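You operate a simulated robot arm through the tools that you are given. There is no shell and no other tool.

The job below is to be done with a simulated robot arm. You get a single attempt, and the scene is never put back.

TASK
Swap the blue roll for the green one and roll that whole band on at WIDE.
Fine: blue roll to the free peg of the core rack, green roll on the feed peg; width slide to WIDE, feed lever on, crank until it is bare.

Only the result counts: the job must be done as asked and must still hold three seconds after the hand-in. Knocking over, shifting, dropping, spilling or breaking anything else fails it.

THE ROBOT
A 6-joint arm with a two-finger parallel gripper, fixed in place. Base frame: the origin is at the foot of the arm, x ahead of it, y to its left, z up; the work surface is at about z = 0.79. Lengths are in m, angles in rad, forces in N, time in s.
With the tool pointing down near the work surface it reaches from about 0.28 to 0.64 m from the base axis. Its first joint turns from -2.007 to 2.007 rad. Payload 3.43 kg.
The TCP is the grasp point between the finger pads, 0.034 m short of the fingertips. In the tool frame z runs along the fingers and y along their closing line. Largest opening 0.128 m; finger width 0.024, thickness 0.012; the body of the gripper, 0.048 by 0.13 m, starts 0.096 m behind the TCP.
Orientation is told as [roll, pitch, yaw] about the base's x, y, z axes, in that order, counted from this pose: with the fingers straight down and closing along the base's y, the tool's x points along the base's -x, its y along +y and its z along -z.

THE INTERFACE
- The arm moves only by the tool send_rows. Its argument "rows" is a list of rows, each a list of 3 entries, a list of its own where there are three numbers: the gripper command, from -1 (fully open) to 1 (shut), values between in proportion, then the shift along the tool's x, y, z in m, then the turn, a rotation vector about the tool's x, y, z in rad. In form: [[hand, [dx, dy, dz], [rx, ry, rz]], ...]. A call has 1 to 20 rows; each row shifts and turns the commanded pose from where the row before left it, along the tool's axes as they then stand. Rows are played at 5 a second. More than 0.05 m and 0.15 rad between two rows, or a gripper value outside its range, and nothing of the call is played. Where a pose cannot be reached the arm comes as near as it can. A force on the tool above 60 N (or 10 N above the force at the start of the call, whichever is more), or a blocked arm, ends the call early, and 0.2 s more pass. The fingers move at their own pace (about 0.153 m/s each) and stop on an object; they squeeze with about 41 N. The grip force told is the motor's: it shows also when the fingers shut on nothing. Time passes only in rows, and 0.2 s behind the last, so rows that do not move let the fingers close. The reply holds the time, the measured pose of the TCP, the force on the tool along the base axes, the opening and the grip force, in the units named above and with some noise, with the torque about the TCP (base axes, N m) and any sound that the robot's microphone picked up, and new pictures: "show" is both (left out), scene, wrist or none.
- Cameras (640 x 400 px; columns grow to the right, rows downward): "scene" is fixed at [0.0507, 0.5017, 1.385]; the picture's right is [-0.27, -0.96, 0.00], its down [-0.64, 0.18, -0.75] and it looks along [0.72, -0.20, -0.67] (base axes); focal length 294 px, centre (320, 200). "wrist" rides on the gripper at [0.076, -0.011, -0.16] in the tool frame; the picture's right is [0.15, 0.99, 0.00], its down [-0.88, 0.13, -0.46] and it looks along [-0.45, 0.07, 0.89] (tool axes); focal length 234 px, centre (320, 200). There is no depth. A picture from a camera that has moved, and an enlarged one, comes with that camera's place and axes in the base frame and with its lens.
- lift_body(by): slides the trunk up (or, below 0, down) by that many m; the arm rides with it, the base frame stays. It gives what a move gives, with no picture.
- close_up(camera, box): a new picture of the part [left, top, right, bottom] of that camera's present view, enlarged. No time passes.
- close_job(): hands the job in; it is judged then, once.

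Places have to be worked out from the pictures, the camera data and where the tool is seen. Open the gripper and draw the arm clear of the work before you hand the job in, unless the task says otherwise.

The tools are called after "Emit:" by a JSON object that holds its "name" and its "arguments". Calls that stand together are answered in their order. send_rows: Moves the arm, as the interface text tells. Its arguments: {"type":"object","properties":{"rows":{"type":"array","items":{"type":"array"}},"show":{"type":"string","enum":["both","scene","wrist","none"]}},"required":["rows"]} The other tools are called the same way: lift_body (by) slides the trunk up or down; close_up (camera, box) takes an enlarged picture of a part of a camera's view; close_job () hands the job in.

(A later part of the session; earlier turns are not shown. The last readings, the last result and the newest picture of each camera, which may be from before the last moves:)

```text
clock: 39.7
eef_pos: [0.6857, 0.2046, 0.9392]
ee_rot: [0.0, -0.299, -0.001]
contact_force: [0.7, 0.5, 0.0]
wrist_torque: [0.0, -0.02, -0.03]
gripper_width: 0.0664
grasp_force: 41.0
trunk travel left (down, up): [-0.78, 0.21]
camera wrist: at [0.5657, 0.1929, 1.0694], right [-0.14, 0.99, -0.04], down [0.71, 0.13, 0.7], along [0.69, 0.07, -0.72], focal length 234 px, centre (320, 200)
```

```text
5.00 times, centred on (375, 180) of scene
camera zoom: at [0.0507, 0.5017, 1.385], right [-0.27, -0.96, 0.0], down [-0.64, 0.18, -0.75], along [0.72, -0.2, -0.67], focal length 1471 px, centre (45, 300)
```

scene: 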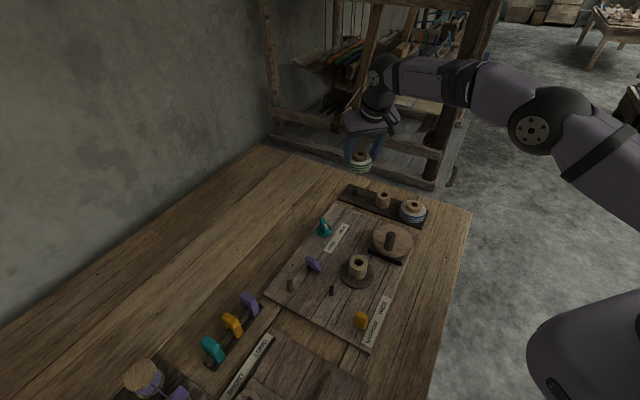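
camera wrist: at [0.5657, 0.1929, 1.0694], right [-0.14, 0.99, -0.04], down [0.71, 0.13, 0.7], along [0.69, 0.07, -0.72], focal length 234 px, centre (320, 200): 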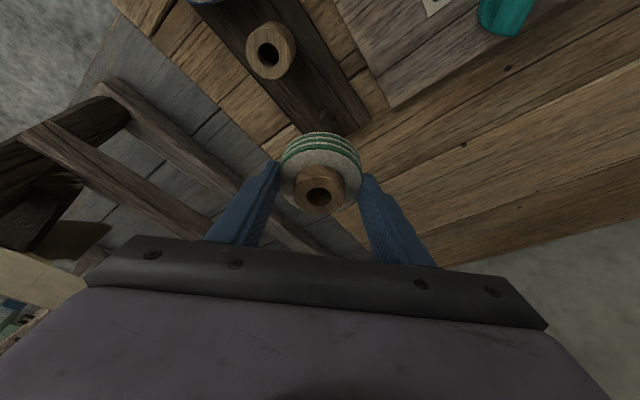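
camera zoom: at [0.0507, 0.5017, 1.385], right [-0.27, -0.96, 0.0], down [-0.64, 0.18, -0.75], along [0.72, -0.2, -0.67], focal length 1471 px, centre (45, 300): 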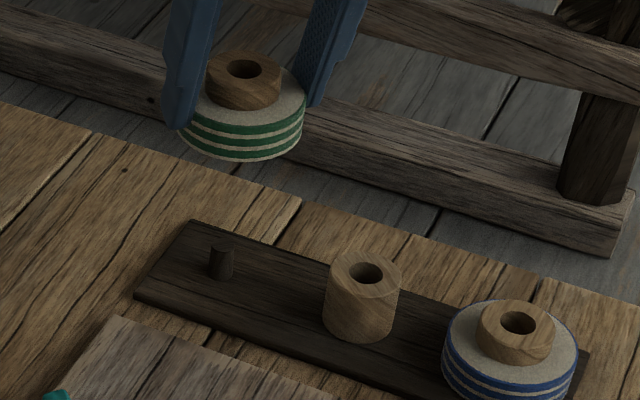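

The green roll hangs level and clear, leaving two cores' worth of rack undisturbed. I retract, swing the hand to yaw −45° about the vertical (keeping tilt), and travel toward the feed peg, stopping 5 cm short to measure the peg.

Emit:
{"name": "send_rows", "arguments": {"rows": [[1, [0.043, 0, -0.0133], [0, 0, 0]], [1, [0.043, 0, -0.0133], [0, 0, 0]], [1, [0, 0, 0], [0.0387, 0, 0.125]], [1, [0, 0, 0], [0.0387, 0, 0.125]], [1, [0, 0, 0], [0.0387, 0, 0.125]], [1, [0, 0, 0], [0.0387, 0, 0.125]], [1, [0, 0, 0], [0.0387, 0, 0.125]], [1, [0, 0, 0], [0.0385, 0, 0.125]], [1, [0, 0, 0], [0, 0, 0]]]}}

```text
clock: 41.7
eef_pos: [0.5951, 0.2053, 0.9397]
ee_rot: [-0.001, -0.3, -0.785]
contact_force: [-0.4, 1.1, -0.9]
wrist_torque: [-0.01, 0.01, 0.0]
gripper_width: 0.0668
grasp_force: 41.0
trunk travel left (down, up): [-0.78, 0.21]
camera wrist: at [0.5026, 0.2827, 1.0684], right [0.6, 0.8, -0.04], down [0.59, -0.41, 0.7], along [0.54, -0.44, -0.72], focal length 234 px, centre (320, 200)
```

scene: 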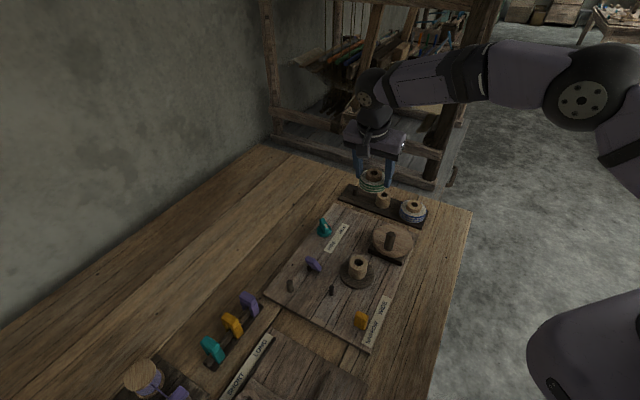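
wrist: 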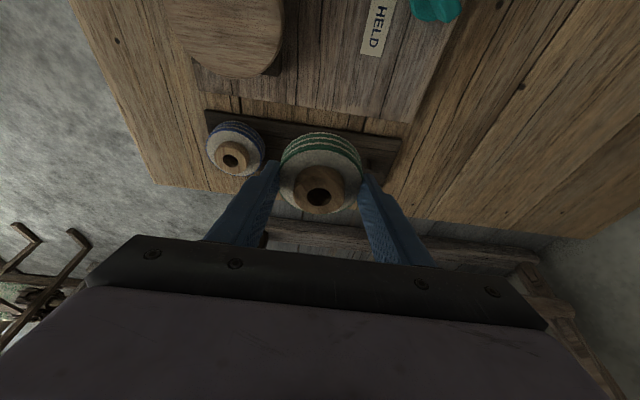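

Orientation is as planned. I travel to the measuring hover near the feed peg.

Emit:
{"name": "send_rows", "arguments": {"rows": [[1, [0.0414, 0.0097, -0.0128], [0, 0, 0]], [1, [0.0414, 0.0097, -0.0128], [0, 0, 0]], [1, [0.0414, 0.0097, -0.0128], [0, 0, 0]], [1, [0.0414, 0.0097, -0.0128], [0, 0, 0]], [1, [0.0414, 0.0097, -0.0128], [0, 0, 0]], [1, [0.0414, 0.0097, -0.0128], [0, 0, 0]], [1, [0, 0, 0], [0, 0, 0]], [1, [0, 0, 0], [0, 0, 0]]]}}

Emit:
{"name": "close_up", "arguments": {"camera": "wrist", "box": [240, 30, 400, 130]}}

Emit:
{"name": "close_up", "arguments": {"camera": "scene", "box": [240, 220, 360, 310]}}

```text
clock: 43.5
eef_pos: [0.4521, 0.432, 0.9379]
ee_rot: [0.001, -0.299, -0.785]
contact_force: [0.1, -0.7, -0.3]
wrist_torque: [0.0, -0.02, 0.0]
gripper_width: 0.0665
grasp_force: 40.4
trunk travel left (down, up): [-0.78, 0.21]
camera wrist: at [0.3601, 0.5089, 1.0686], right [0.6, 0.8, -0.04], down [0.59, -0.41, 0.7], along [0.54, -0.44, -0.72], focal length 234 px, centre (320, 200)
```

scene: 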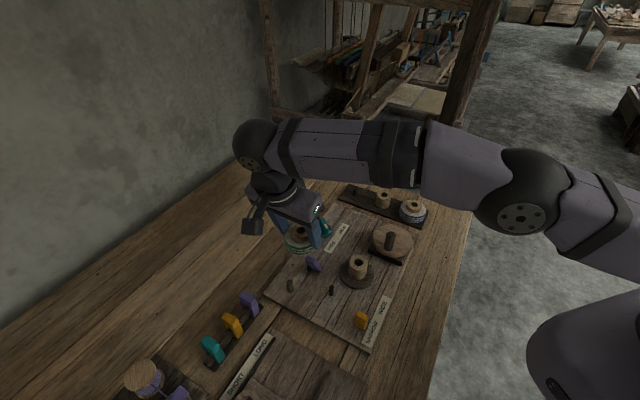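
wrist: 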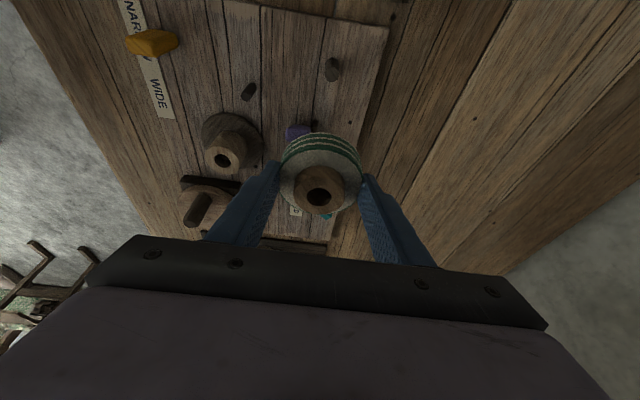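

```text
4.00 times, centred on (320, 80) of wrist
camera zoom: at [0.3601, 0.5089, 1.0686], right [0.6, 0.8, -0.04], down [0.59, -0.41, 0.7], along [0.54, -0.44, -0.72], focal length 937 px, centre (320, 680)
```

zoom: 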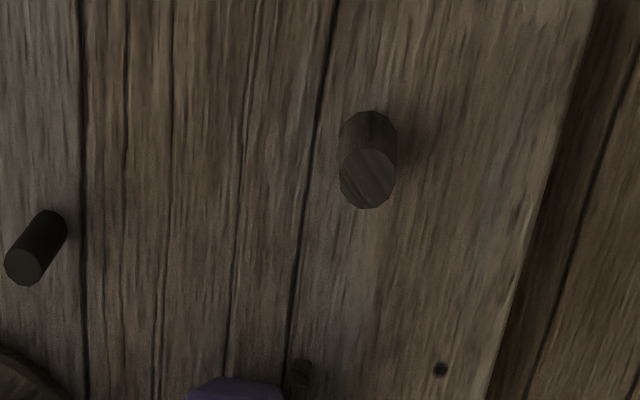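

```text
4.44 times, centred on (300, 265) of scene
camera zoom: at [0.0507, 0.5017, 1.385], right [-0.27, -0.96, 0.0], down [-0.64, 0.18, -0.75], along [0.72, -0.2, -0.67], focal length 1308 px, centre (409, -89)
```

zoom: 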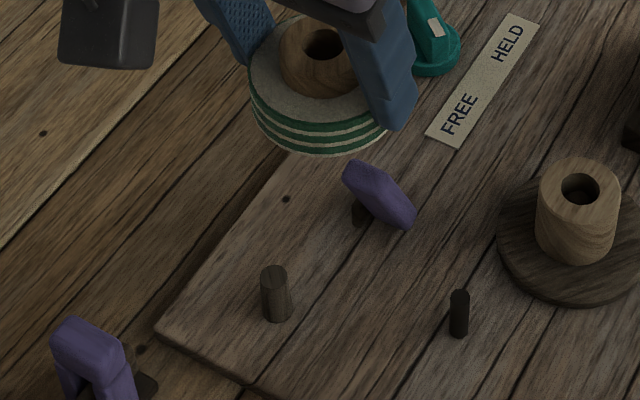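

The wrist view puts the feed peg at (0.418, 0.466) with top z≈0.82, matching where the blue roll sat. I shift the roll over the peg (5.6 cm back along the tilt direction) and lower to z≈0.90.

Emit:
{"name": "send_rows", "arguments": {"rows": [[1, [0.0323, -0.0003, 0.0099], [0, 0, 0]], [1, [0.0323, 0, 0.0099], [0, 0, 0]], [1, [0, 0, 0], [0, 0, 0]], [1, [0, 0, 0], [0, 0, 0]]]}}

Emit:
{"name": "close_up", "arguments": {"camera": "scene", "box": [250, 240, 340, 310]}}

Emit:
{"name": "close_up", "arguments": {"camera": "wrist", "box": [220, 100, 420, 225]}}

```text
clock: 44.5
eef_pos: [0.4115, 0.4702, 0.9046]
ee_rot: [-0.002, -0.3, -0.785]
contact_force: [-0.4, -0.3, -0.4]
wrist_torque: [0.01, 0.01, 0.02]
gripper_width: 0.0664
grasp_force: 40.6
trunk travel left (down, up): [-0.78, 0.21]
camera wrist: at [0.3192, 0.5466, 1.033], right [0.6, 0.8, -0.04], down [0.59, -0.41, 0.7], along [0.54, -0.44, -0.72], focal length 234 px, centre (320, 200)
```

scene: 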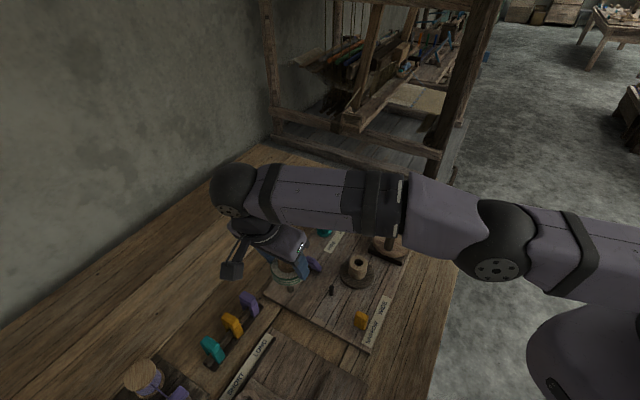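
wrist: 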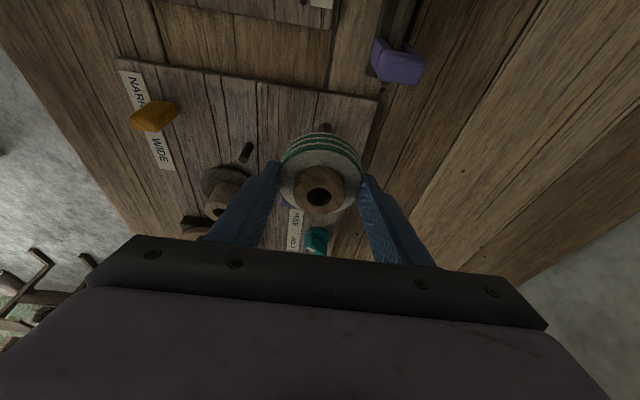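

```text
5.71 times, centred on (295, 275) of scene
camera zoom: at [0.0507, 0.5017, 1.385], right [-0.27, -0.96, 0.0], down [-0.64, 0.18, -0.75], along [0.72, -0.2, -0.67], focal length 1681 px, centre (463, -229)
```

zoom: 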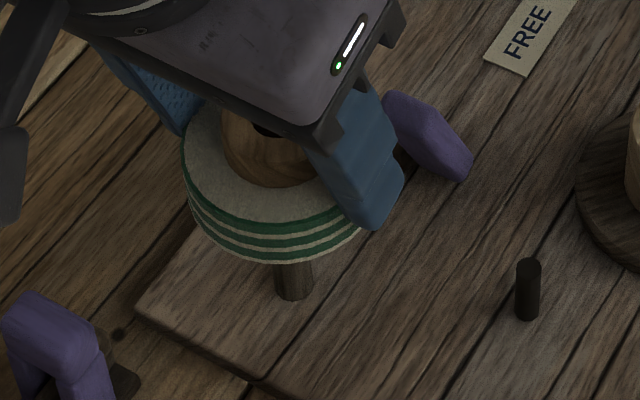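

```text
3.20 times, centred on (320, 162) of wrist
camera zoom: at [0.3192, 0.5466, 1.033], right [0.6, 0.8, -0.04], down [0.59, -0.41, 0.7], along [0.54, -0.44, -0.72], focal length 749 px, centre (320, 320)
```

zoom: 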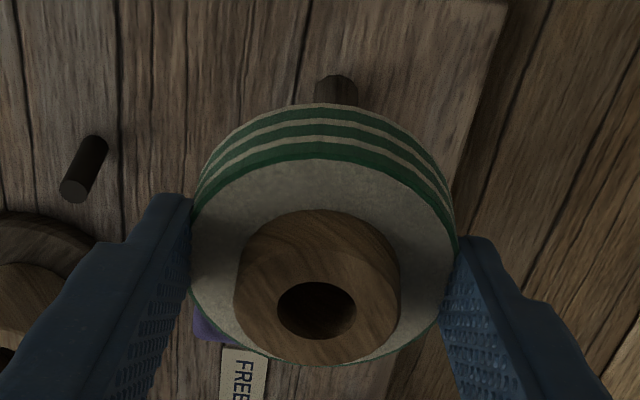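

Alignment along the tilt direction is good; the peg appears ~1.3 mm to the +y side, so I correct that and lower to just above the peg top.

Emit:
{"name": "send_rows", "arguments": {"rows": [[1, [0.0037, 0.0013, 0.0121], [0, 0, 0]], [1, [0.0037, 0, 0.0121], [0, 0, 0]], [1, [0.003, 0, 0.0095], [0, 0, 0]], [1, [0, 0, 0], [0, 0, 0]], [1, [0, 0, 0], [0, 0, 0]]]}}

Emit:
{"name": "close_up", "arguments": {"camera": "scene", "box": [250, 240, 340, 310]}}

Emit:
{"name": "close_up", "arguments": {"camera": "wrist", "box": [220, 100, 420, 225]}}

```text
clock: 45.7
eef_pos: [0.4143, 0.4724, 0.8664]
ee_rot: [0.001, -0.298, -0.786]
contact_force: [-0.6, 1.0, 0.4]
wrist_torque: [-0.02, 0.02, 0.01]
gripper_width: 0.0664
grasp_force: 41.1
trunk travel left (down, up): [-0.78, 0.21]
camera wrist: at [0.3206, 0.548, 0.9959], right [0.6, 0.8, -0.04], down [0.59, -0.41, 0.7], along [0.54, -0.44, -0.72], focal length 234 px, centre (320, 200)
```

scene: 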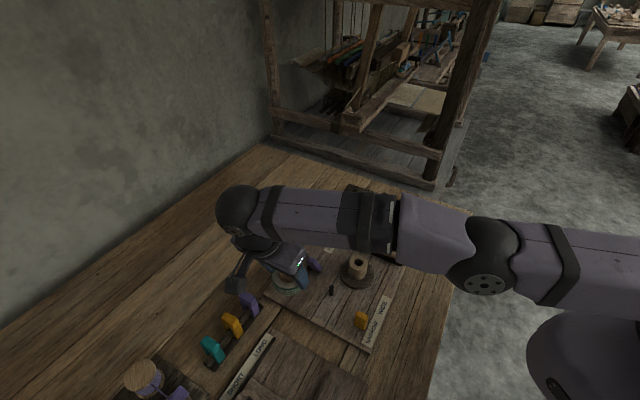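
wrist: 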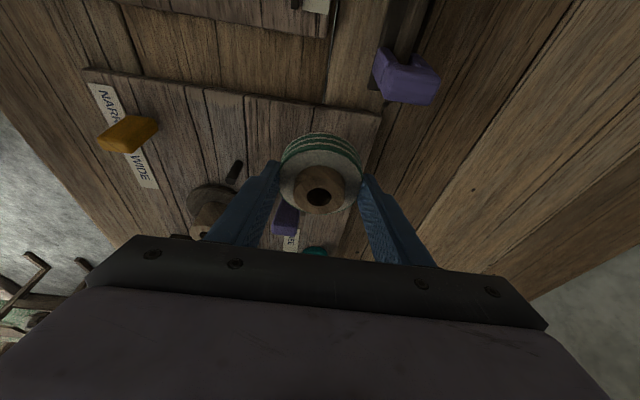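

```text
5.71 times, centred on (295, 275) of scene
camera zoom: at [0.0507, 0.5017, 1.385], right [-0.27, -0.96, 0.0], down [-0.64, 0.18, -0.75], along [0.72, -0.2, -0.67], focal length 1681 px, centre (463, -229)
```

zoom: 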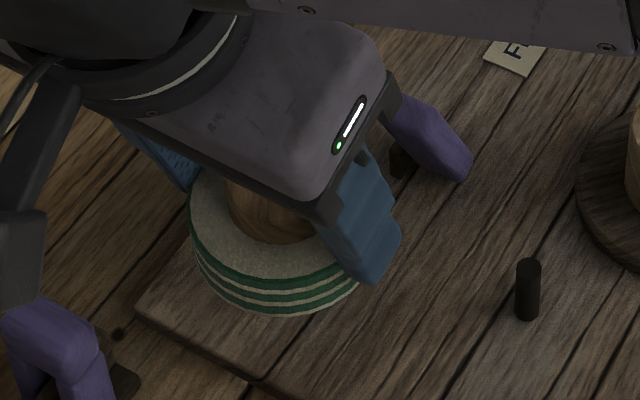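

```text
3.20 times, centred on (320, 162) of wrist
camera zoom: at [0.3206, 0.548, 0.9959], right [0.6, 0.8, -0.04], down [0.59, -0.41, 0.7], along [0.54, -0.44, -0.72], focal length 749 px, centre (320, 320)
```

zoom: 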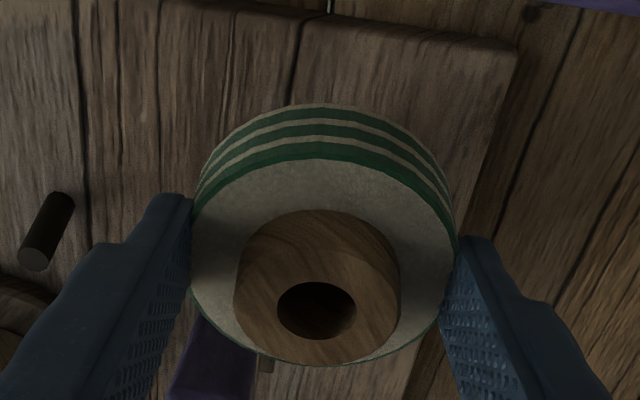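

Aligned within noise; no contact yet. I lower in 4 mm steps watching the force.

Emit:
{"name": "send_rows", "arguments": {"rows": [[1, [0.0012, 0, 0.0038], [0, 0, 0]], [1, [0.0012, 0, 0.0038], [0, 0, 0]], [1, [0.0012, 0, 0.0038], [0, 0, 0]], [1, [0.0012, 0, 0.0038], [0, 0, 0]], [1, [0, 0, 0], [0, 0, 0]]], "show": "none"}}

Emit:
{"name": "close_up", "arguments": {"camera": "scene", "box": [250, 240, 340, 310]}}

Emit:
{"name": "close_up", "arguments": {"camera": "wrist", "box": [220, 100, 420, 225]}}

```text
clock: 46.9
eef_pos: [0.413, 0.4721, 0.8495]
ee_rot: [0.001, -0.3, -0.786]
contact_force: [-0.7, 0.6, -0.3]
wrist_torque: [0.01, 0.04, 0.03]
gripper_width: 0.0665
grasp_force: 41.1
trunk travel left (down, up): [-0.78, 0.21]
```

```text
5.71 times, centred on (295, 275) of scene
camera zoom: at [0.0507, 0.5017, 1.385], right [-0.27, -0.96, 0.0], down [-0.64, 0.18, -0.75], along [0.72, -0.2, -0.67], focal length 1681 px, centre (463, -229)
```

zoom: 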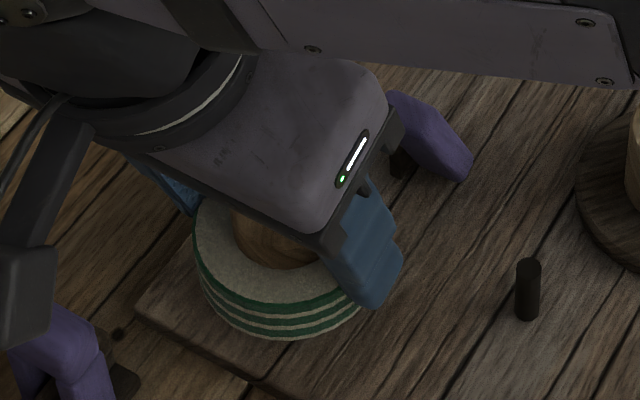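

```text
3.20 times, centred on (320, 162) of wrist
camera zoom: at [0.3206, 0.5479, 0.9795], right [0.6, 0.8, -0.04], down [0.59, -0.41, 0.7], along [0.54, -0.44, -0.72], focal length 749 px, centre (320, 320)
```

zoom: 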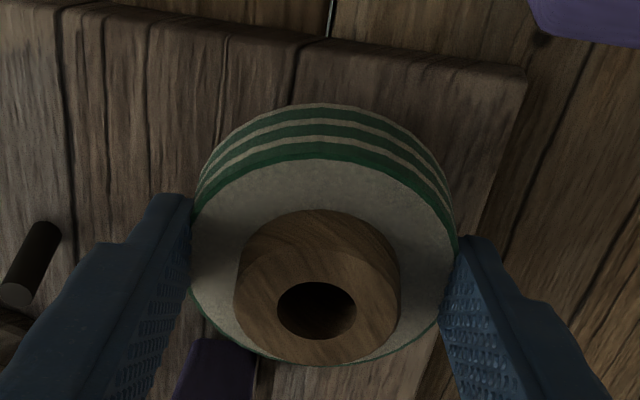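

Now ~13 mm below the peg-top level without contact, so the peg is in the bore. I continue to about z=0.835 in 2 mm steps.

Emit:
{"name": "send_rows", "arguments": {"rows": [[1, [0.0006, 0, 0.0019], [0, 0, 0]], [1, [0.0006, 0, 0.0019], [0, 0, 0]], [1, [0.0006, 0, 0.0019], [0, 0, 0]], [1, [0.0006, 0, 0.0019], [0, 0, 0]], [1, [0.0006, 0, 0.0019], [0, 0, 0]], [1, [0.0006, 0, 0.0019], [0, 0, 0]], [1, [0.0006, 0, 0.0019], [0, 0, 0]], [1, [0, 0, 0], [0, 0, 0]]], "show": "none"}}

Emit:
{"name": "close_up", "arguments": {"camera": "scene", "box": [250, 240, 340, 310]}}

Emit:
{"name": "close_up", "arguments": {"camera": "wrist", "box": [220, 100, 420, 225]}}

```text
clock: 48.7
eef_pos: [0.4129, 0.4715, 0.8355]
ee_rot: [0.0, -0.301, -0.785]
contact_force: [-1.2, -0.1, -0.4]
wrist_torque: [0.04, 0.02, 0.0]
gripper_width: 0.0665
grasp_force: 41.4
trunk travel left (down, up): [-0.78, 0.21]
```

```text
5.71 times, centred on (295, 275) of scene
camera zoom: at [0.0507, 0.5017, 1.385], right [-0.27, -0.96, 0.0], down [-0.64, 0.18, -0.75], along [0.72, -0.2, -0.67], focal length 1681 px, centre (463, -229)
```

zoom: 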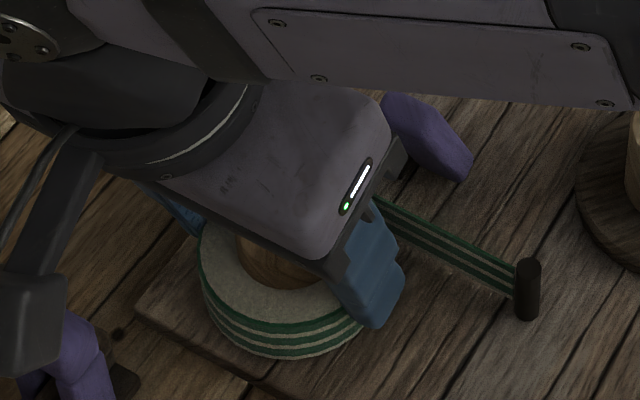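

```text
3.20 times, centred on (320, 162) of wrist
camera zoom: at [0.3203, 0.5474, 0.9658], right [0.6, 0.8, -0.04], down [0.59, -0.41, 0.7], along [0.54, -0.44, -0.72], focal length 749 px, centre (320, 320)
```

zoom: 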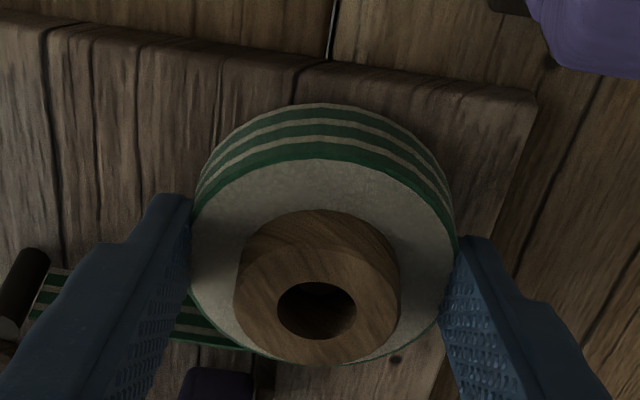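

The sim shows the green band now running from the roll to the guide pin, so the roll is on the feed peg. I lower another ~1.5 mm and open the fingers to 0.088 m.

Emit:
{"name": "send_rows", "arguments": {"rows": [[1, [0.0003, 0, 0.0008], [0, 0, 0]], [1, [0.0003, 0, 0.0008], [0, 0, 0]], [0.3, [0, 0, 0], [0, 0, 0]], [-0.1, [0, 0, 0], [0, 0, 0]], [-0.375, [0, 0, 0], [0, 0, 0]], [-0.375, [0, 0, 0], [0, 0, 0]]]}}

Emit:
{"name": "close_up", "arguments": {"camera": "wrist", "box": [220, 100, 420, 225]}}

Emit:
{"name": "close_up", "arguments": {"camera": "scene", "box": [250, 240, 340, 310]}}

```text
clock: 50.1
eef_pos: [0.4111, 0.4705, 0.8325]
ee_rot: [0.0, -0.299, -0.786]
contact_force: [0.4, 0.3, -0.7]
wrist_torque: [-0.02, -0.03, 0.01]
gripper_width: 0.0881
grasp_force: 0.1
trunk travel left (down, up): [-0.78, 0.21]
camera wrist: at [0.32, 0.5476, 0.9635], right [0.6, 0.8, -0.04], down [0.59, -0.41, 0.7], along [0.54, -0.44, -0.72], focal length 234 px, centre (320, 200)
```

scene: 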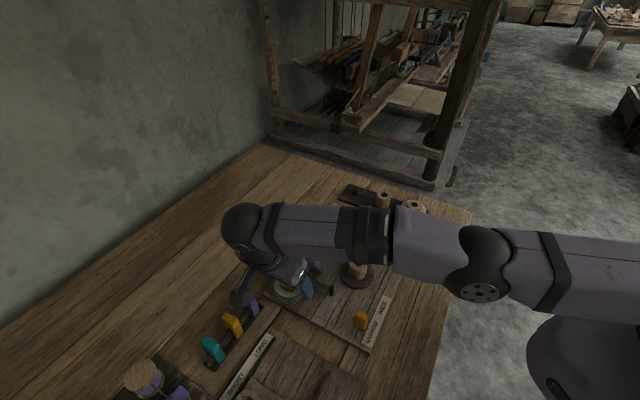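
wrist: 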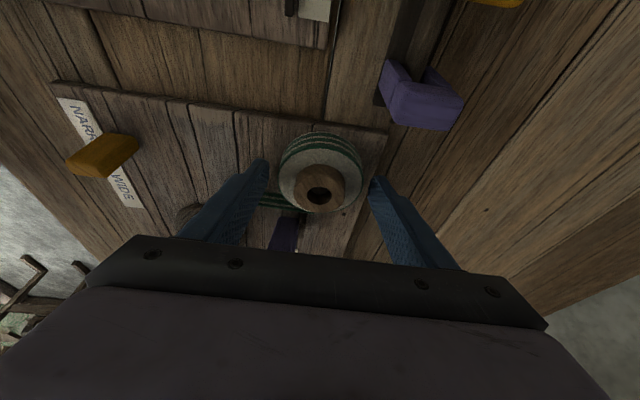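

```text
3.20 times, centred on (320, 162) of wrist
camera zoom: at [0.32, 0.5476, 0.9635], right [0.6, 0.8, -0.04], down [0.59, -0.41, 0.7], along [0.54, -0.44, -0.72], focal length 749 px, centre (320, 320)
```

zoom: 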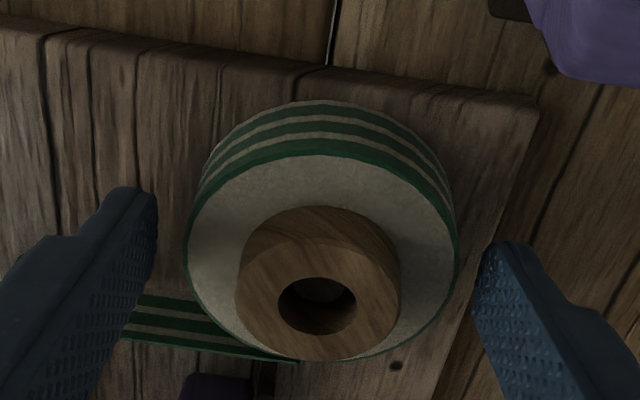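

```text
5.71 times, centred on (295, 275) of scene
camera zoom: at [0.0507, 0.5017, 1.385], right [-0.27, -0.96, 0.0], down [-0.64, 0.18, -0.75], along [0.72, -0.2, -0.67], focal length 1681 px, centre (463, -229)
```

zoom: 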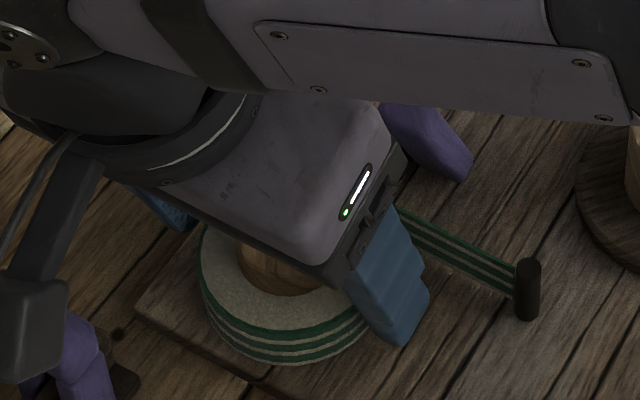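

The roll is seated with the peg visible in its bore. I withdraw straight up, remove the tilt, and head toward the width slide.

Emit:
{"name": "send_rows", "arguments": {"rows": [[-0.375, [-0.003, 0, -0.0096], [0, 0, 0]], [-0.375, [-0.0059, 0, -0.0191], [0, 0, 0]], [-0.375, [-0.0089, 0, -0.0287], [0, 0, 0]], [-0.375, [-0.0118, 0, -0.0382], [0, 0, 0]], [-0.375, [0, 0, 0], [0, 0.15, 0]], [-0.375, [0, 0, 0], [0, 0.15, 0]], [-0.375, [0, 0, 0], [0, 0, 0]]]}}

Emit:
{"name": "close_up", "arguments": {"camera": "scene", "box": [250, 230, 410, 350]}}

```text
clock: 51.7
eef_pos: [0.408, 0.4662, 0.9311]
ee_rot: [0.001, 0.001, -0.785]
contact_force: [0.6, -0.6, -0.2]
wrist_torque: [0.0, 0.01, 0.0]
gripper_width: 0.0881
grasp_force: 0.0
out of reach, approached as far as the arm can: row 4
trunk travel left (down, up): [-0.78, 0.21]
camera wrist: at [0.3475, 0.5116, 1.0914], right [0.6, 0.8, 0.0], down [0.72, -0.53, 0.45], along [0.37, -0.27, -0.89], focal length 234 px, centre (320, 200)
```

scene: 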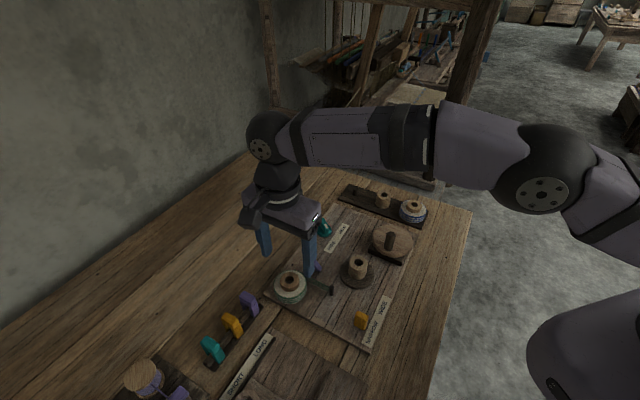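
wrist: 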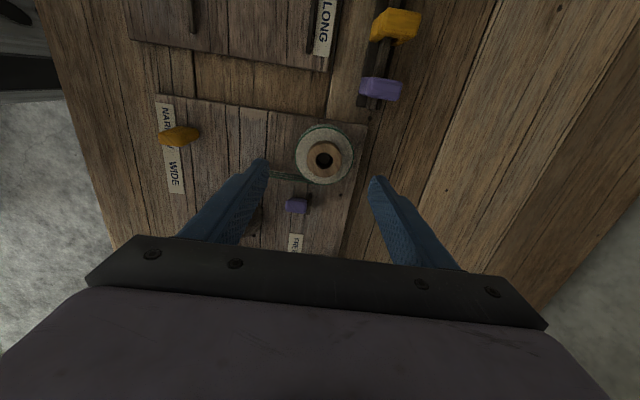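

```text
3.33 times, centred on (330, 290) of scene
camera zoom: at [0.0507, 0.5017, 1.385], right [-0.27, -0.96, 0.0], down [-0.64, 0.18, -0.75], along [0.72, -0.2, -0.67], focal length 981 px, centre (287, -100)
```

zoom: 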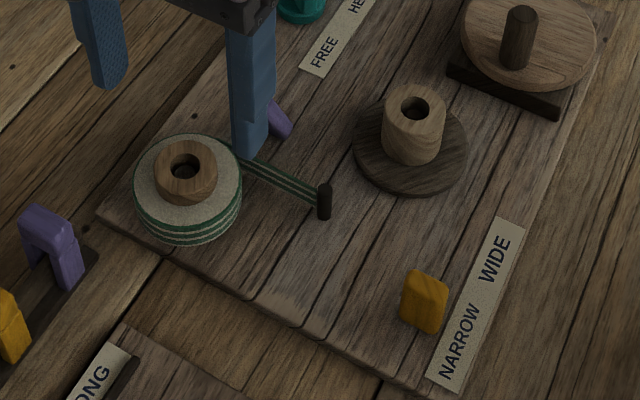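

The green roll sits on the feed peg with its band to the guide. I move along −y(tool) by 0.16 m to hover above the amber slide.

Emit:
{"name": "send_rows", "arguments": {"rows": [[-0.375, [-0.0016, -0.0402, 0], [0, 0, 0]], [-0.375, [-0.0016, -0.0402, 0], [0, 0, 0]], [-0.375, [-0.0016, -0.0402, 0], [0, 0, 0]], [-0.375, [-0.0017, -0.0402, 0], [0, 0, 0]], [-0.375, [0, 0, 0.03], [0, 0, 0]], [-0.375, [0, 0, 0], [0, 0, 0]], [-0.375, [0, 0, 0], [0, 0, 0]]]}}

Emit:
{"name": "close_up", "arguments": {"camera": "wrist", "box": [220, 100, 420, 225]}}

Emit:
{"name": "close_up", "arguments": {"camera": "scene", "box": [310, 260, 430, 350]}}

```text
clock: 53.3
eef_pos: [0.299, 0.349, 0.9049]
ee_rot: [0.0, -0.001, -0.786]
contact_force: [0.3, 0.2, 0.3]
wrist_torque: [-0.03, 0.0, -0.02]
gripper_width: 0.0882
grasp_force: 0.0
trunk travel left (down, up): [-0.78, 0.21]
camera wrist: at [0.2378, 0.3928, 1.0636], right [0.6, 0.8, 0.0], down [0.71, -0.53, 0.46], along [0.37, -0.27, -0.89], focal length 234 px, centre (320, 200)
```

scene: 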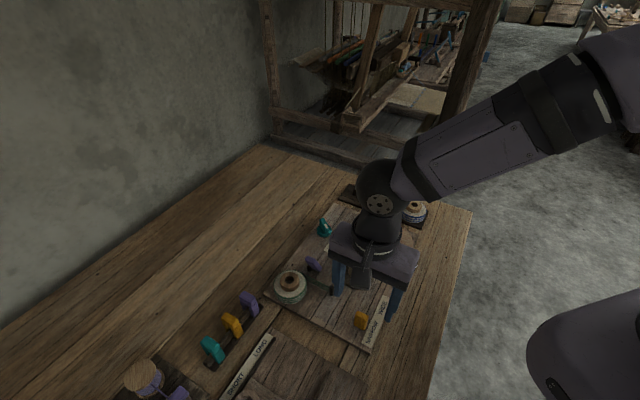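
wrist: 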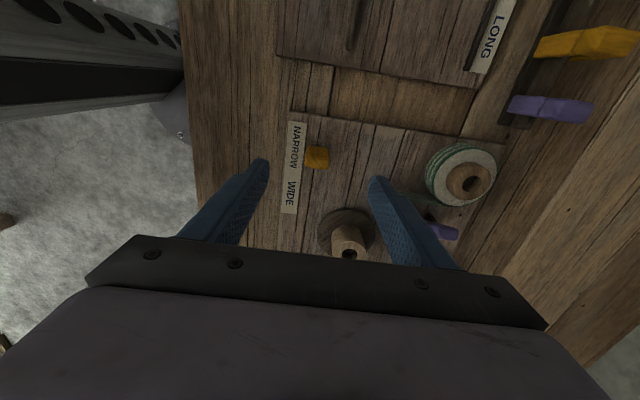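

```text
3.20 times, centred on (320, 162) of wrist
camera zoom: at [0.2378, 0.3928, 1.0636], right [0.6, 0.8, 0.0], down [0.71, -0.53, 0.46], along [0.37, -0.27, -0.89], focal length 749 px, centre (320, 320)
```

zoom: 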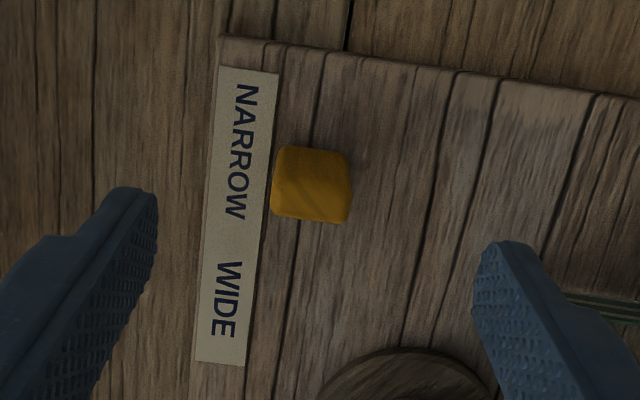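

```text
4.44 times, centred on (370, 305) of scene
camera zoom: at [0.0507, 0.5017, 1.385], right [-0.27, -0.96, 0.0], down [-0.64, 0.18, -0.75], along [0.72, -0.2, -0.67], focal length 1308 px, centre (98, -267)
```

zoom: 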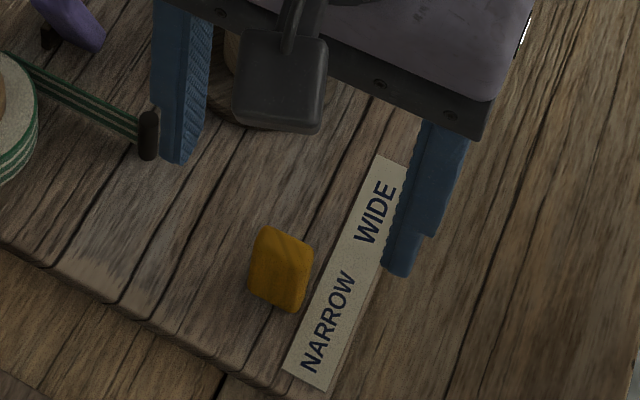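

The board axes match the hand's axes exactly; the amber block spans about x∈[−12, +6] mm, y∈[−15, +11] mm in the tool frame and WIDE lies 62 mm further along tool −x. I close the fingers, move behind the block (+26 mm) and lower beside it.

Emit:
{"name": "send_rows", "arguments": {"rows": [[1, [0.013, -0.001, 0], [0, 0, 0]], [1, [0.013, -0.001, 0], [0, 0, 0]], [1, [0, 0, 0], [0, 0, 0]], [1, [0, 0, 0.03], [0, 0, 0]], [1, [0, 0, 0.025], [0, 0, 0]], [1, [0, 0, 0.013], [0, 0, 0]], [1, [0, 0, 0], [0, 0, 0]]]}}

Emit:
{"name": "close_up", "arguments": {"camera": "wrist", "box": [240, 80, 400, 220]}}

Emit:
{"name": "close_up", "arguments": {"camera": "scene", "box": [310, 260, 430, 350]}}

```text
clock: 54.9
eef_pos: [0.2811, 0.3644, 0.8363]
ee_rot: [0.0, -0.001, -0.783]
contact_force: [0.7, -0.1, 0.0]
wrist_torque: [0.0, -0.01, 0.01]
gripper_width: 0.0
grasp_force: 32.7
trunk travel left (down, up): [-0.78, 0.21]
camera wrist: at [0.2195, 0.4101, 0.9946], right [0.6, 0.8, 0.0], down [0.71, -0.53, 0.46], along [0.37, -0.27, -0.89], focal length 234 px, centre (320, 200)
```

scene: 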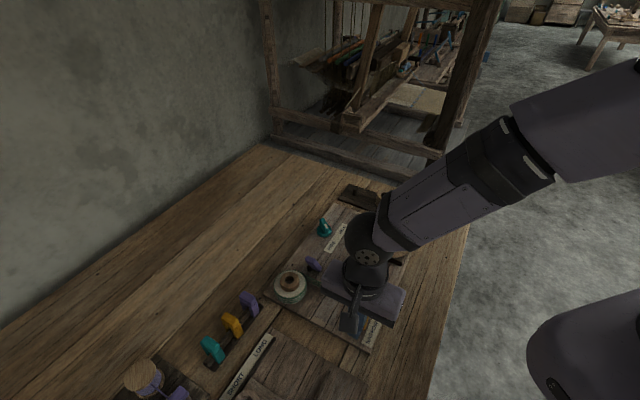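
wrist: 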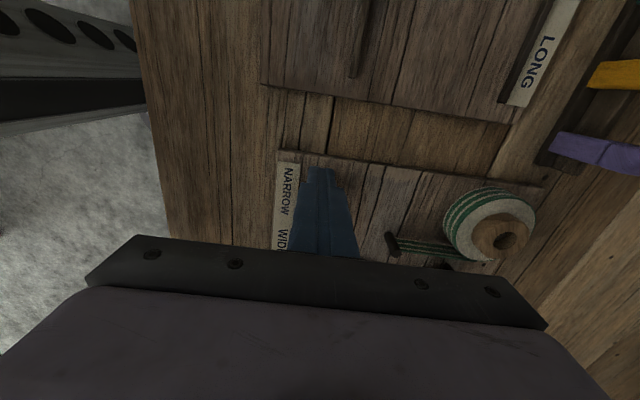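

```text
2.86 times, centred on (320, 150) of wrist
camera zoom: at [0.2195, 0.4101, 0.9946], right [0.6, 0.8, 0.0], down [0.71, -0.53, 0.46], along [0.37, -0.27, -0.89], focal length 669 px, centre (320, 343)
```

zoom: 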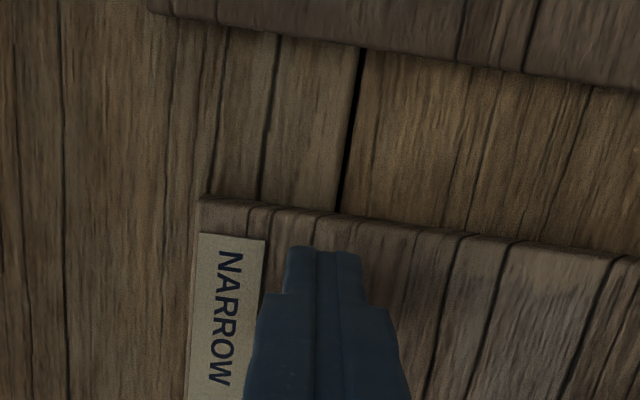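

```text
4.44 times, centred on (370, 305) of scene
camera zoom: at [0.0507, 0.5017, 1.385], right [-0.27, -0.96, 0.0], down [-0.64, 0.18, -0.75], along [0.72, -0.2, -0.67], focal length 1308 px, centre (98, -267)
```

zoom: 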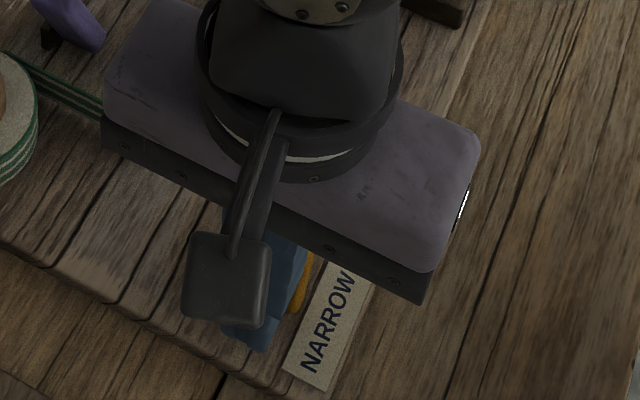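

The fingertips are down behind the block (amber visible just beyond them). I push along tool −x in 6 mm rows, first 36 mm.

Emit:
{"name": "send_rows", "arguments": {"rows": [[1, [-0.006, 0, 0], [0, 0, 0]], [1, [-0.006, 0, 0], [0, 0, 0]], [1, [-0.006, 0, 0], [0, 0, 0]], [1, [-0.006, 0, 0], [0, 0, 0]], [1, [-0.006, 0, 0], [0, 0, 0]], [1, [-0.006, 0, 0], [0, 0, 0]]]}}

Emit:
{"name": "close_up", "arguments": {"camera": "scene", "box": [310, 250, 430, 340]}}

Emit:
{"name": "close_up", "arguments": {"camera": "wrist", "box": [240, 80, 400, 220]}}

```text
clock: 56.3
eef_pos: [0.3048, 0.3377, 0.8353]
ee_rot: [0.001, -0.001, -0.785]
contact_force: [-0.4, 0.8, 0.5]
wrist_torque: [0.04, 0.0, 0.01]
gripper_width: 0.0
grasp_force: 32.8
trunk travel left (down, up): [-0.78, 0.21]
camera wrist: at [0.2437, 0.3839, 0.9948], right [0.6, 0.8, 0.0], down [0.71, -0.53, 0.46], along [0.37, -0.27, -0.89], focal length 234 px, centre (320, 200)
```

scene: 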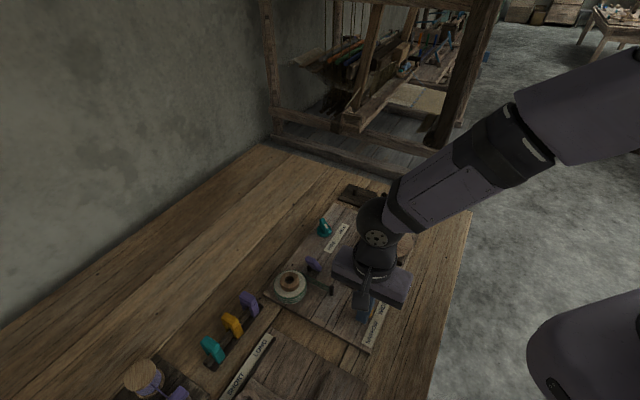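
wrist: 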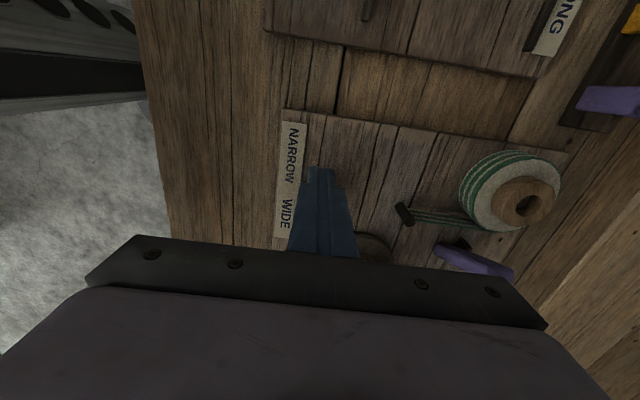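

```text
4.44 times, centred on (370, 295) of scene
camera zoom: at [0.0507, 0.5017, 1.385], right [-0.27, -0.96, 0.0], down [-0.64, 0.18, -0.75], along [0.72, -0.2, -0.67], focal length 1308 px, centre (98, -222)
```

zoom: 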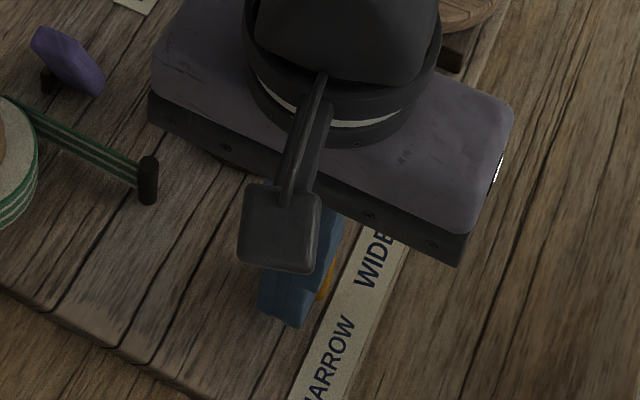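

```text
2.86 times, centred on (320, 150) of wrist
camera zoom: at [0.2437, 0.3839, 0.9948], right [0.6, 0.8, 0.0], down [0.71, -0.53, 0.46], along [0.37, -0.27, -0.89], focal length 669 px, centre (320, 343)
```

zoom: 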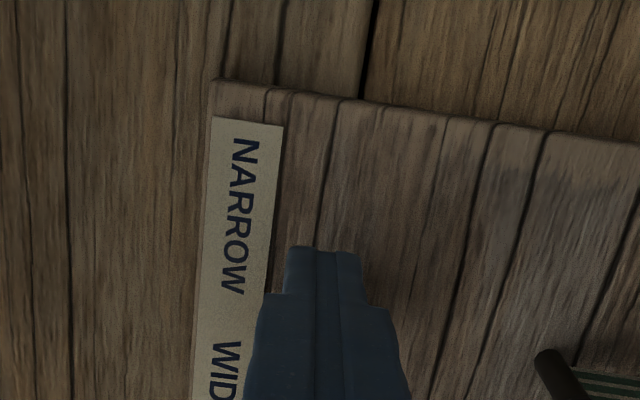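

The block is moving along with hardly any force. I continue 24 mm and then creep.

Emit:
{"name": "send_rows", "arguments": {"rows": [[1, [-0.006, 0, 0], [0, 0, 0]], [1, [-0.006, 0, 0], [0, 0, 0]], [1, [-0.006, 0, 0], [0, 0, 0]], [1, [-0.004, 0, 0], [0, 0, 0]], [1, [-0.002, 0, 0], [0, 0, 0]]]}}

Emit:
{"name": "close_up", "arguments": {"camera": "scene", "box": [310, 240, 430, 330]}}

Emit:
{"name": "close_up", "arguments": {"camera": "wrist", "box": [240, 80, 400, 220]}}

```text
clock: 57.5
eef_pos: [0.3227, 0.3222, 0.8346]
ee_rot: [-0.002, 0.0, -0.786]
contact_force: [-0.9, 0.5, -0.4]
wrist_torque: [0.06, 0.0, 0.01]
gripper_width: 0.0001
grasp_force: 33.5
trunk travel left (down, up): [-0.78, 0.21]
camera wrist: at [0.2612, 0.3672, 0.9941], right [0.6, 0.8, 0.0], down [0.71, -0.53, 0.46], along [0.37, -0.27, -0.89], focal length 234 px, centre (320, 200)
```

scene: 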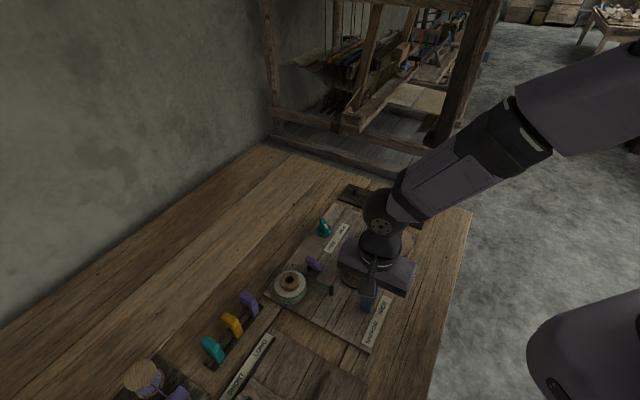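
wrist: 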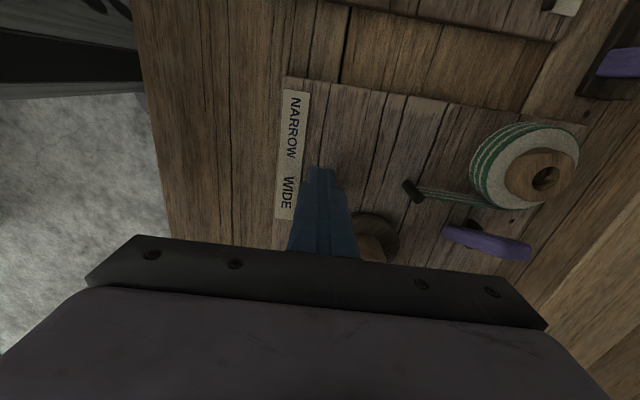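

```text
4.44 times, centred on (370, 285) of scene
camera zoom: at [0.0507, 0.5017, 1.385], right [-0.27, -0.96, 0.0], down [-0.64, 0.18, -0.75], along [0.72, -0.2, -0.67], focal length 1308 px, centre (98, -178)
```

zoom: 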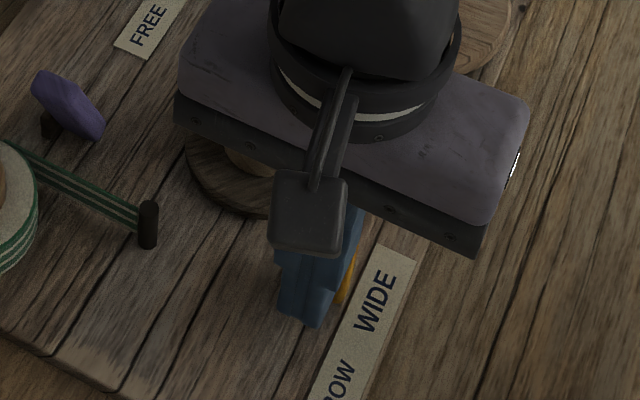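

```text
2.86 times, centred on (320, 150) of wrist
camera zoom: at [0.2612, 0.3672, 0.9941], right [0.6, 0.8, 0.0], down [0.71, -0.53, 0.46], along [0.37, -0.27, -0.89], focal length 669 px, centre (320, 343)
```

zoom: 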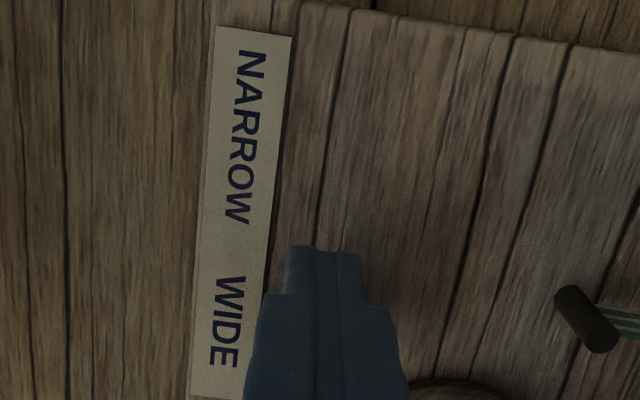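

The block centre is ~4 mm short of the WIDE text centre. I creep in 1.5 mm rows and watch for the end stop.

Emit:
{"name": "send_rows", "arguments": {"rows": [[1, [-0.0015, 0, 0], [0, 0, 0]], [1, [-0.0015, 0, 0], [0, 0, 0]], [1, [0, 0, 0], [0, 0, 0]]], "show": "none"}}

Emit:
{"name": "close_up", "arguments": {"camera": "scene", "box": [330, 250, 420, 320]}}

```text
clock: 58.3
eef_pos: [0.3247, 0.3196, 0.8364]
ee_rot: [-0.002, 0.0, -0.785]
contact_force: [-0.2, 0.5, -1.3]
wrist_torque: [-0.01, 0.04, -0.04]
gripper_width: 0.0001
grasp_force: 33.1
trunk travel left (down, up): [-0.78, 0.21]
```

```text
5.71 times, centred on (375, 285) of scene
camera zoom: at [0.0507, 0.5017, 1.385], right [-0.27, -0.96, 0.0], down [-0.64, 0.18, -0.75], along [0.72, -0.2, -0.67], focal length 1681 px, centre (6, -286)
```

zoom: 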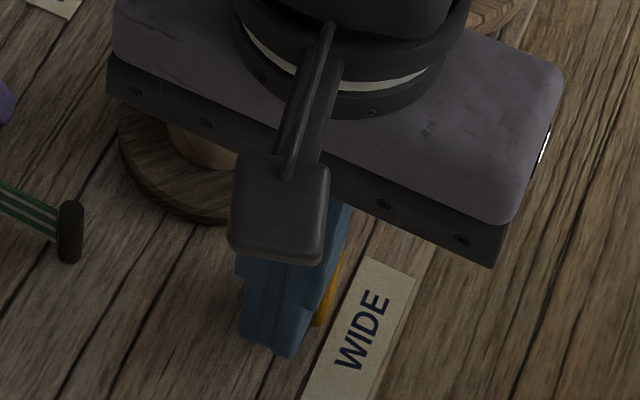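

Still no stop felt. I creep on another 4.5 mm.

Emit:
{"name": "send_rows", "arguments": {"rows": [[1, [-0.0015, 0, 0], [0, 0, 0]], [1, [-0.0015, 0, 0], [0, 0, 0]], [1, [-0.0015, 0, 0], [0, 0, 0]], [1, [0, 0, 0], [0, 0, 0]]], "show": "none"}}

Emit:
{"name": "close_up", "arguments": {"camera": "scene", "box": [330, 250, 420, 320]}}

```text
clock: 59.3
eef_pos: [0.3268, 0.3173, 0.8351]
ee_rot: [-0.002, 0.0, -0.787]
contact_force: [-8.4, 10.0, -0.5]
wrist_torque: [0.21, 0.3, 0.04]
gripper_width: 0.0001
grasp_force: 32.8
trunk travel left (down, up): [-0.78, 0.21]
```

```text
5.71 times, centred on (375, 285) of scene
camera zoom: at [0.0507, 0.5017, 1.385], right [-0.27, -0.96, 0.0], down [-0.64, 0.18, -0.75], along [0.72, -0.2, -0.67], focal length 1681 px, centre (6, -286)
```

zoom: 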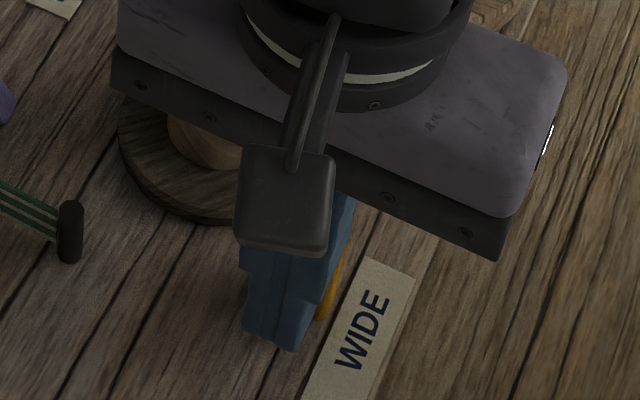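

The end stop is reached (≈13 N reaction). I back off, lift, and look at the slide.

Emit:
{"name": "send_rows", "arguments": {"rows": [[1, [0.004, 0, 0], [0, 0, 0]], [1, [0.012, 0, 0], [0, 0, 0]], [1, [0, 0, -0.03], [0, 0, 0]], [1, [0, 0, -0.04], [0, 0, 0]], [1, [0.02, 0, -0.02], [0, 0, 0]], [1, [0, 0, 0], [0, 0, 0]]]}}

Emit:
{"name": "close_up", "arguments": {"camera": "wrist", "box": [240, 100, 440, 230]}}

Emit:
{"name": "close_up", "arguments": {"camera": "scene", "box": [250, 220, 410, 340]}}

```text
clock: 60.7
eef_pos: [0.3031, 0.3422, 0.9257]
ee_rot: [-0.002, -0.001, -0.786]
contact_force: [-0.4, -0.2, -0.4]
wrist_torque: [0.0, 0.01, 0.0]
gripper_width: 0.0001
grasp_force: 33.4
trunk travel left (down, up): [-0.78, 0.21]
camera wrist: at [0.2412, 0.3867, 1.085], right [0.6, 0.8, 0.0], down [0.72, -0.53, 0.46], along [0.37, -0.27, -0.89], focal length 234 px, centre (320, 200)
```

scene: 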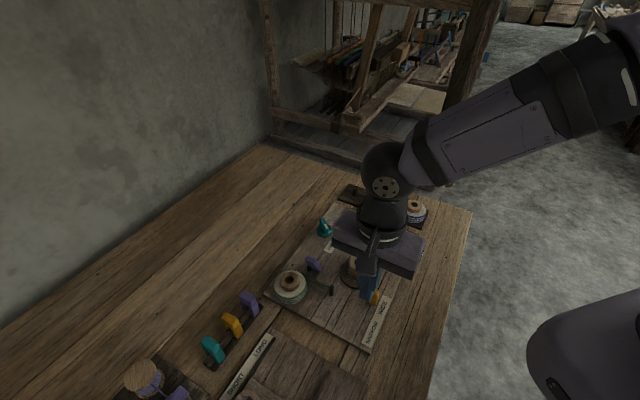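
wrist: 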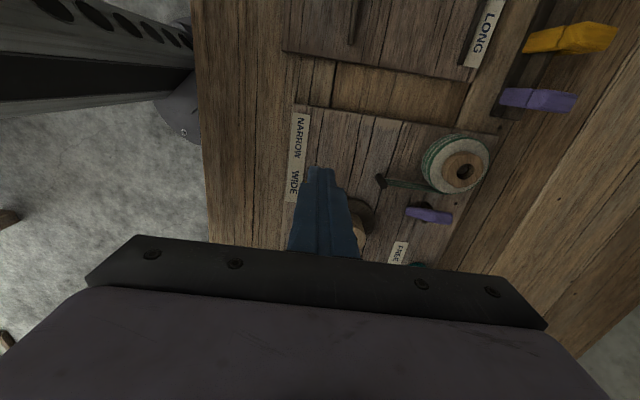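

```text
3.08 times, centred on (340, 165) of wrist
camera zoom: at [0.2412, 0.3867, 1.085], right [0.6, 0.8, 0.0], down [0.72, -0.53, 0.46], along [0.37, -0.27, -0.89], focal length 720 px, centre (258, 308)
```

zoom: 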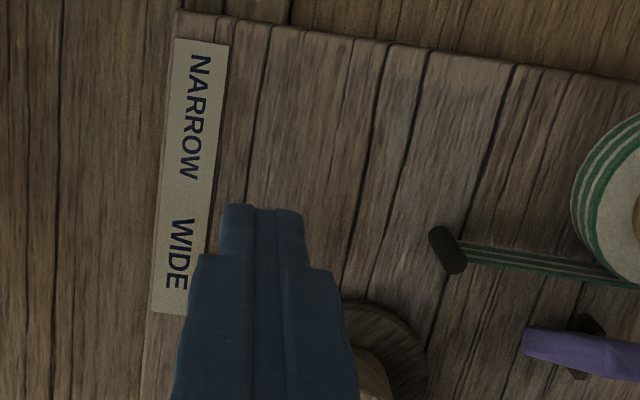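

```text
3.33 times, centred on (330, 280) of scene
camera zoom: at [0.0507, 0.5017, 1.385], right [-0.27, -0.96, 0.0], down [-0.64, 0.18, -0.75], along [0.72, -0.2, -0.67], focal length 981 px, centre (287, -67)
```

zoom: 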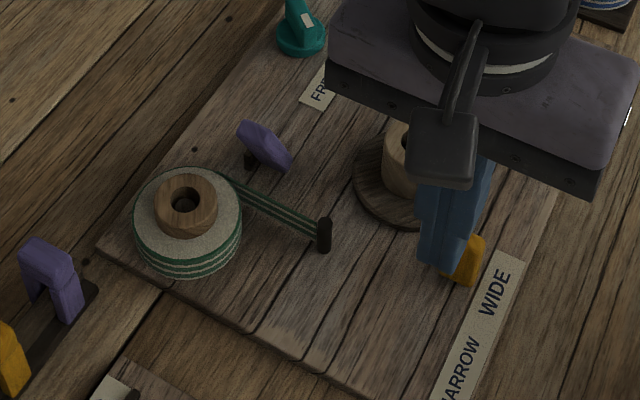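

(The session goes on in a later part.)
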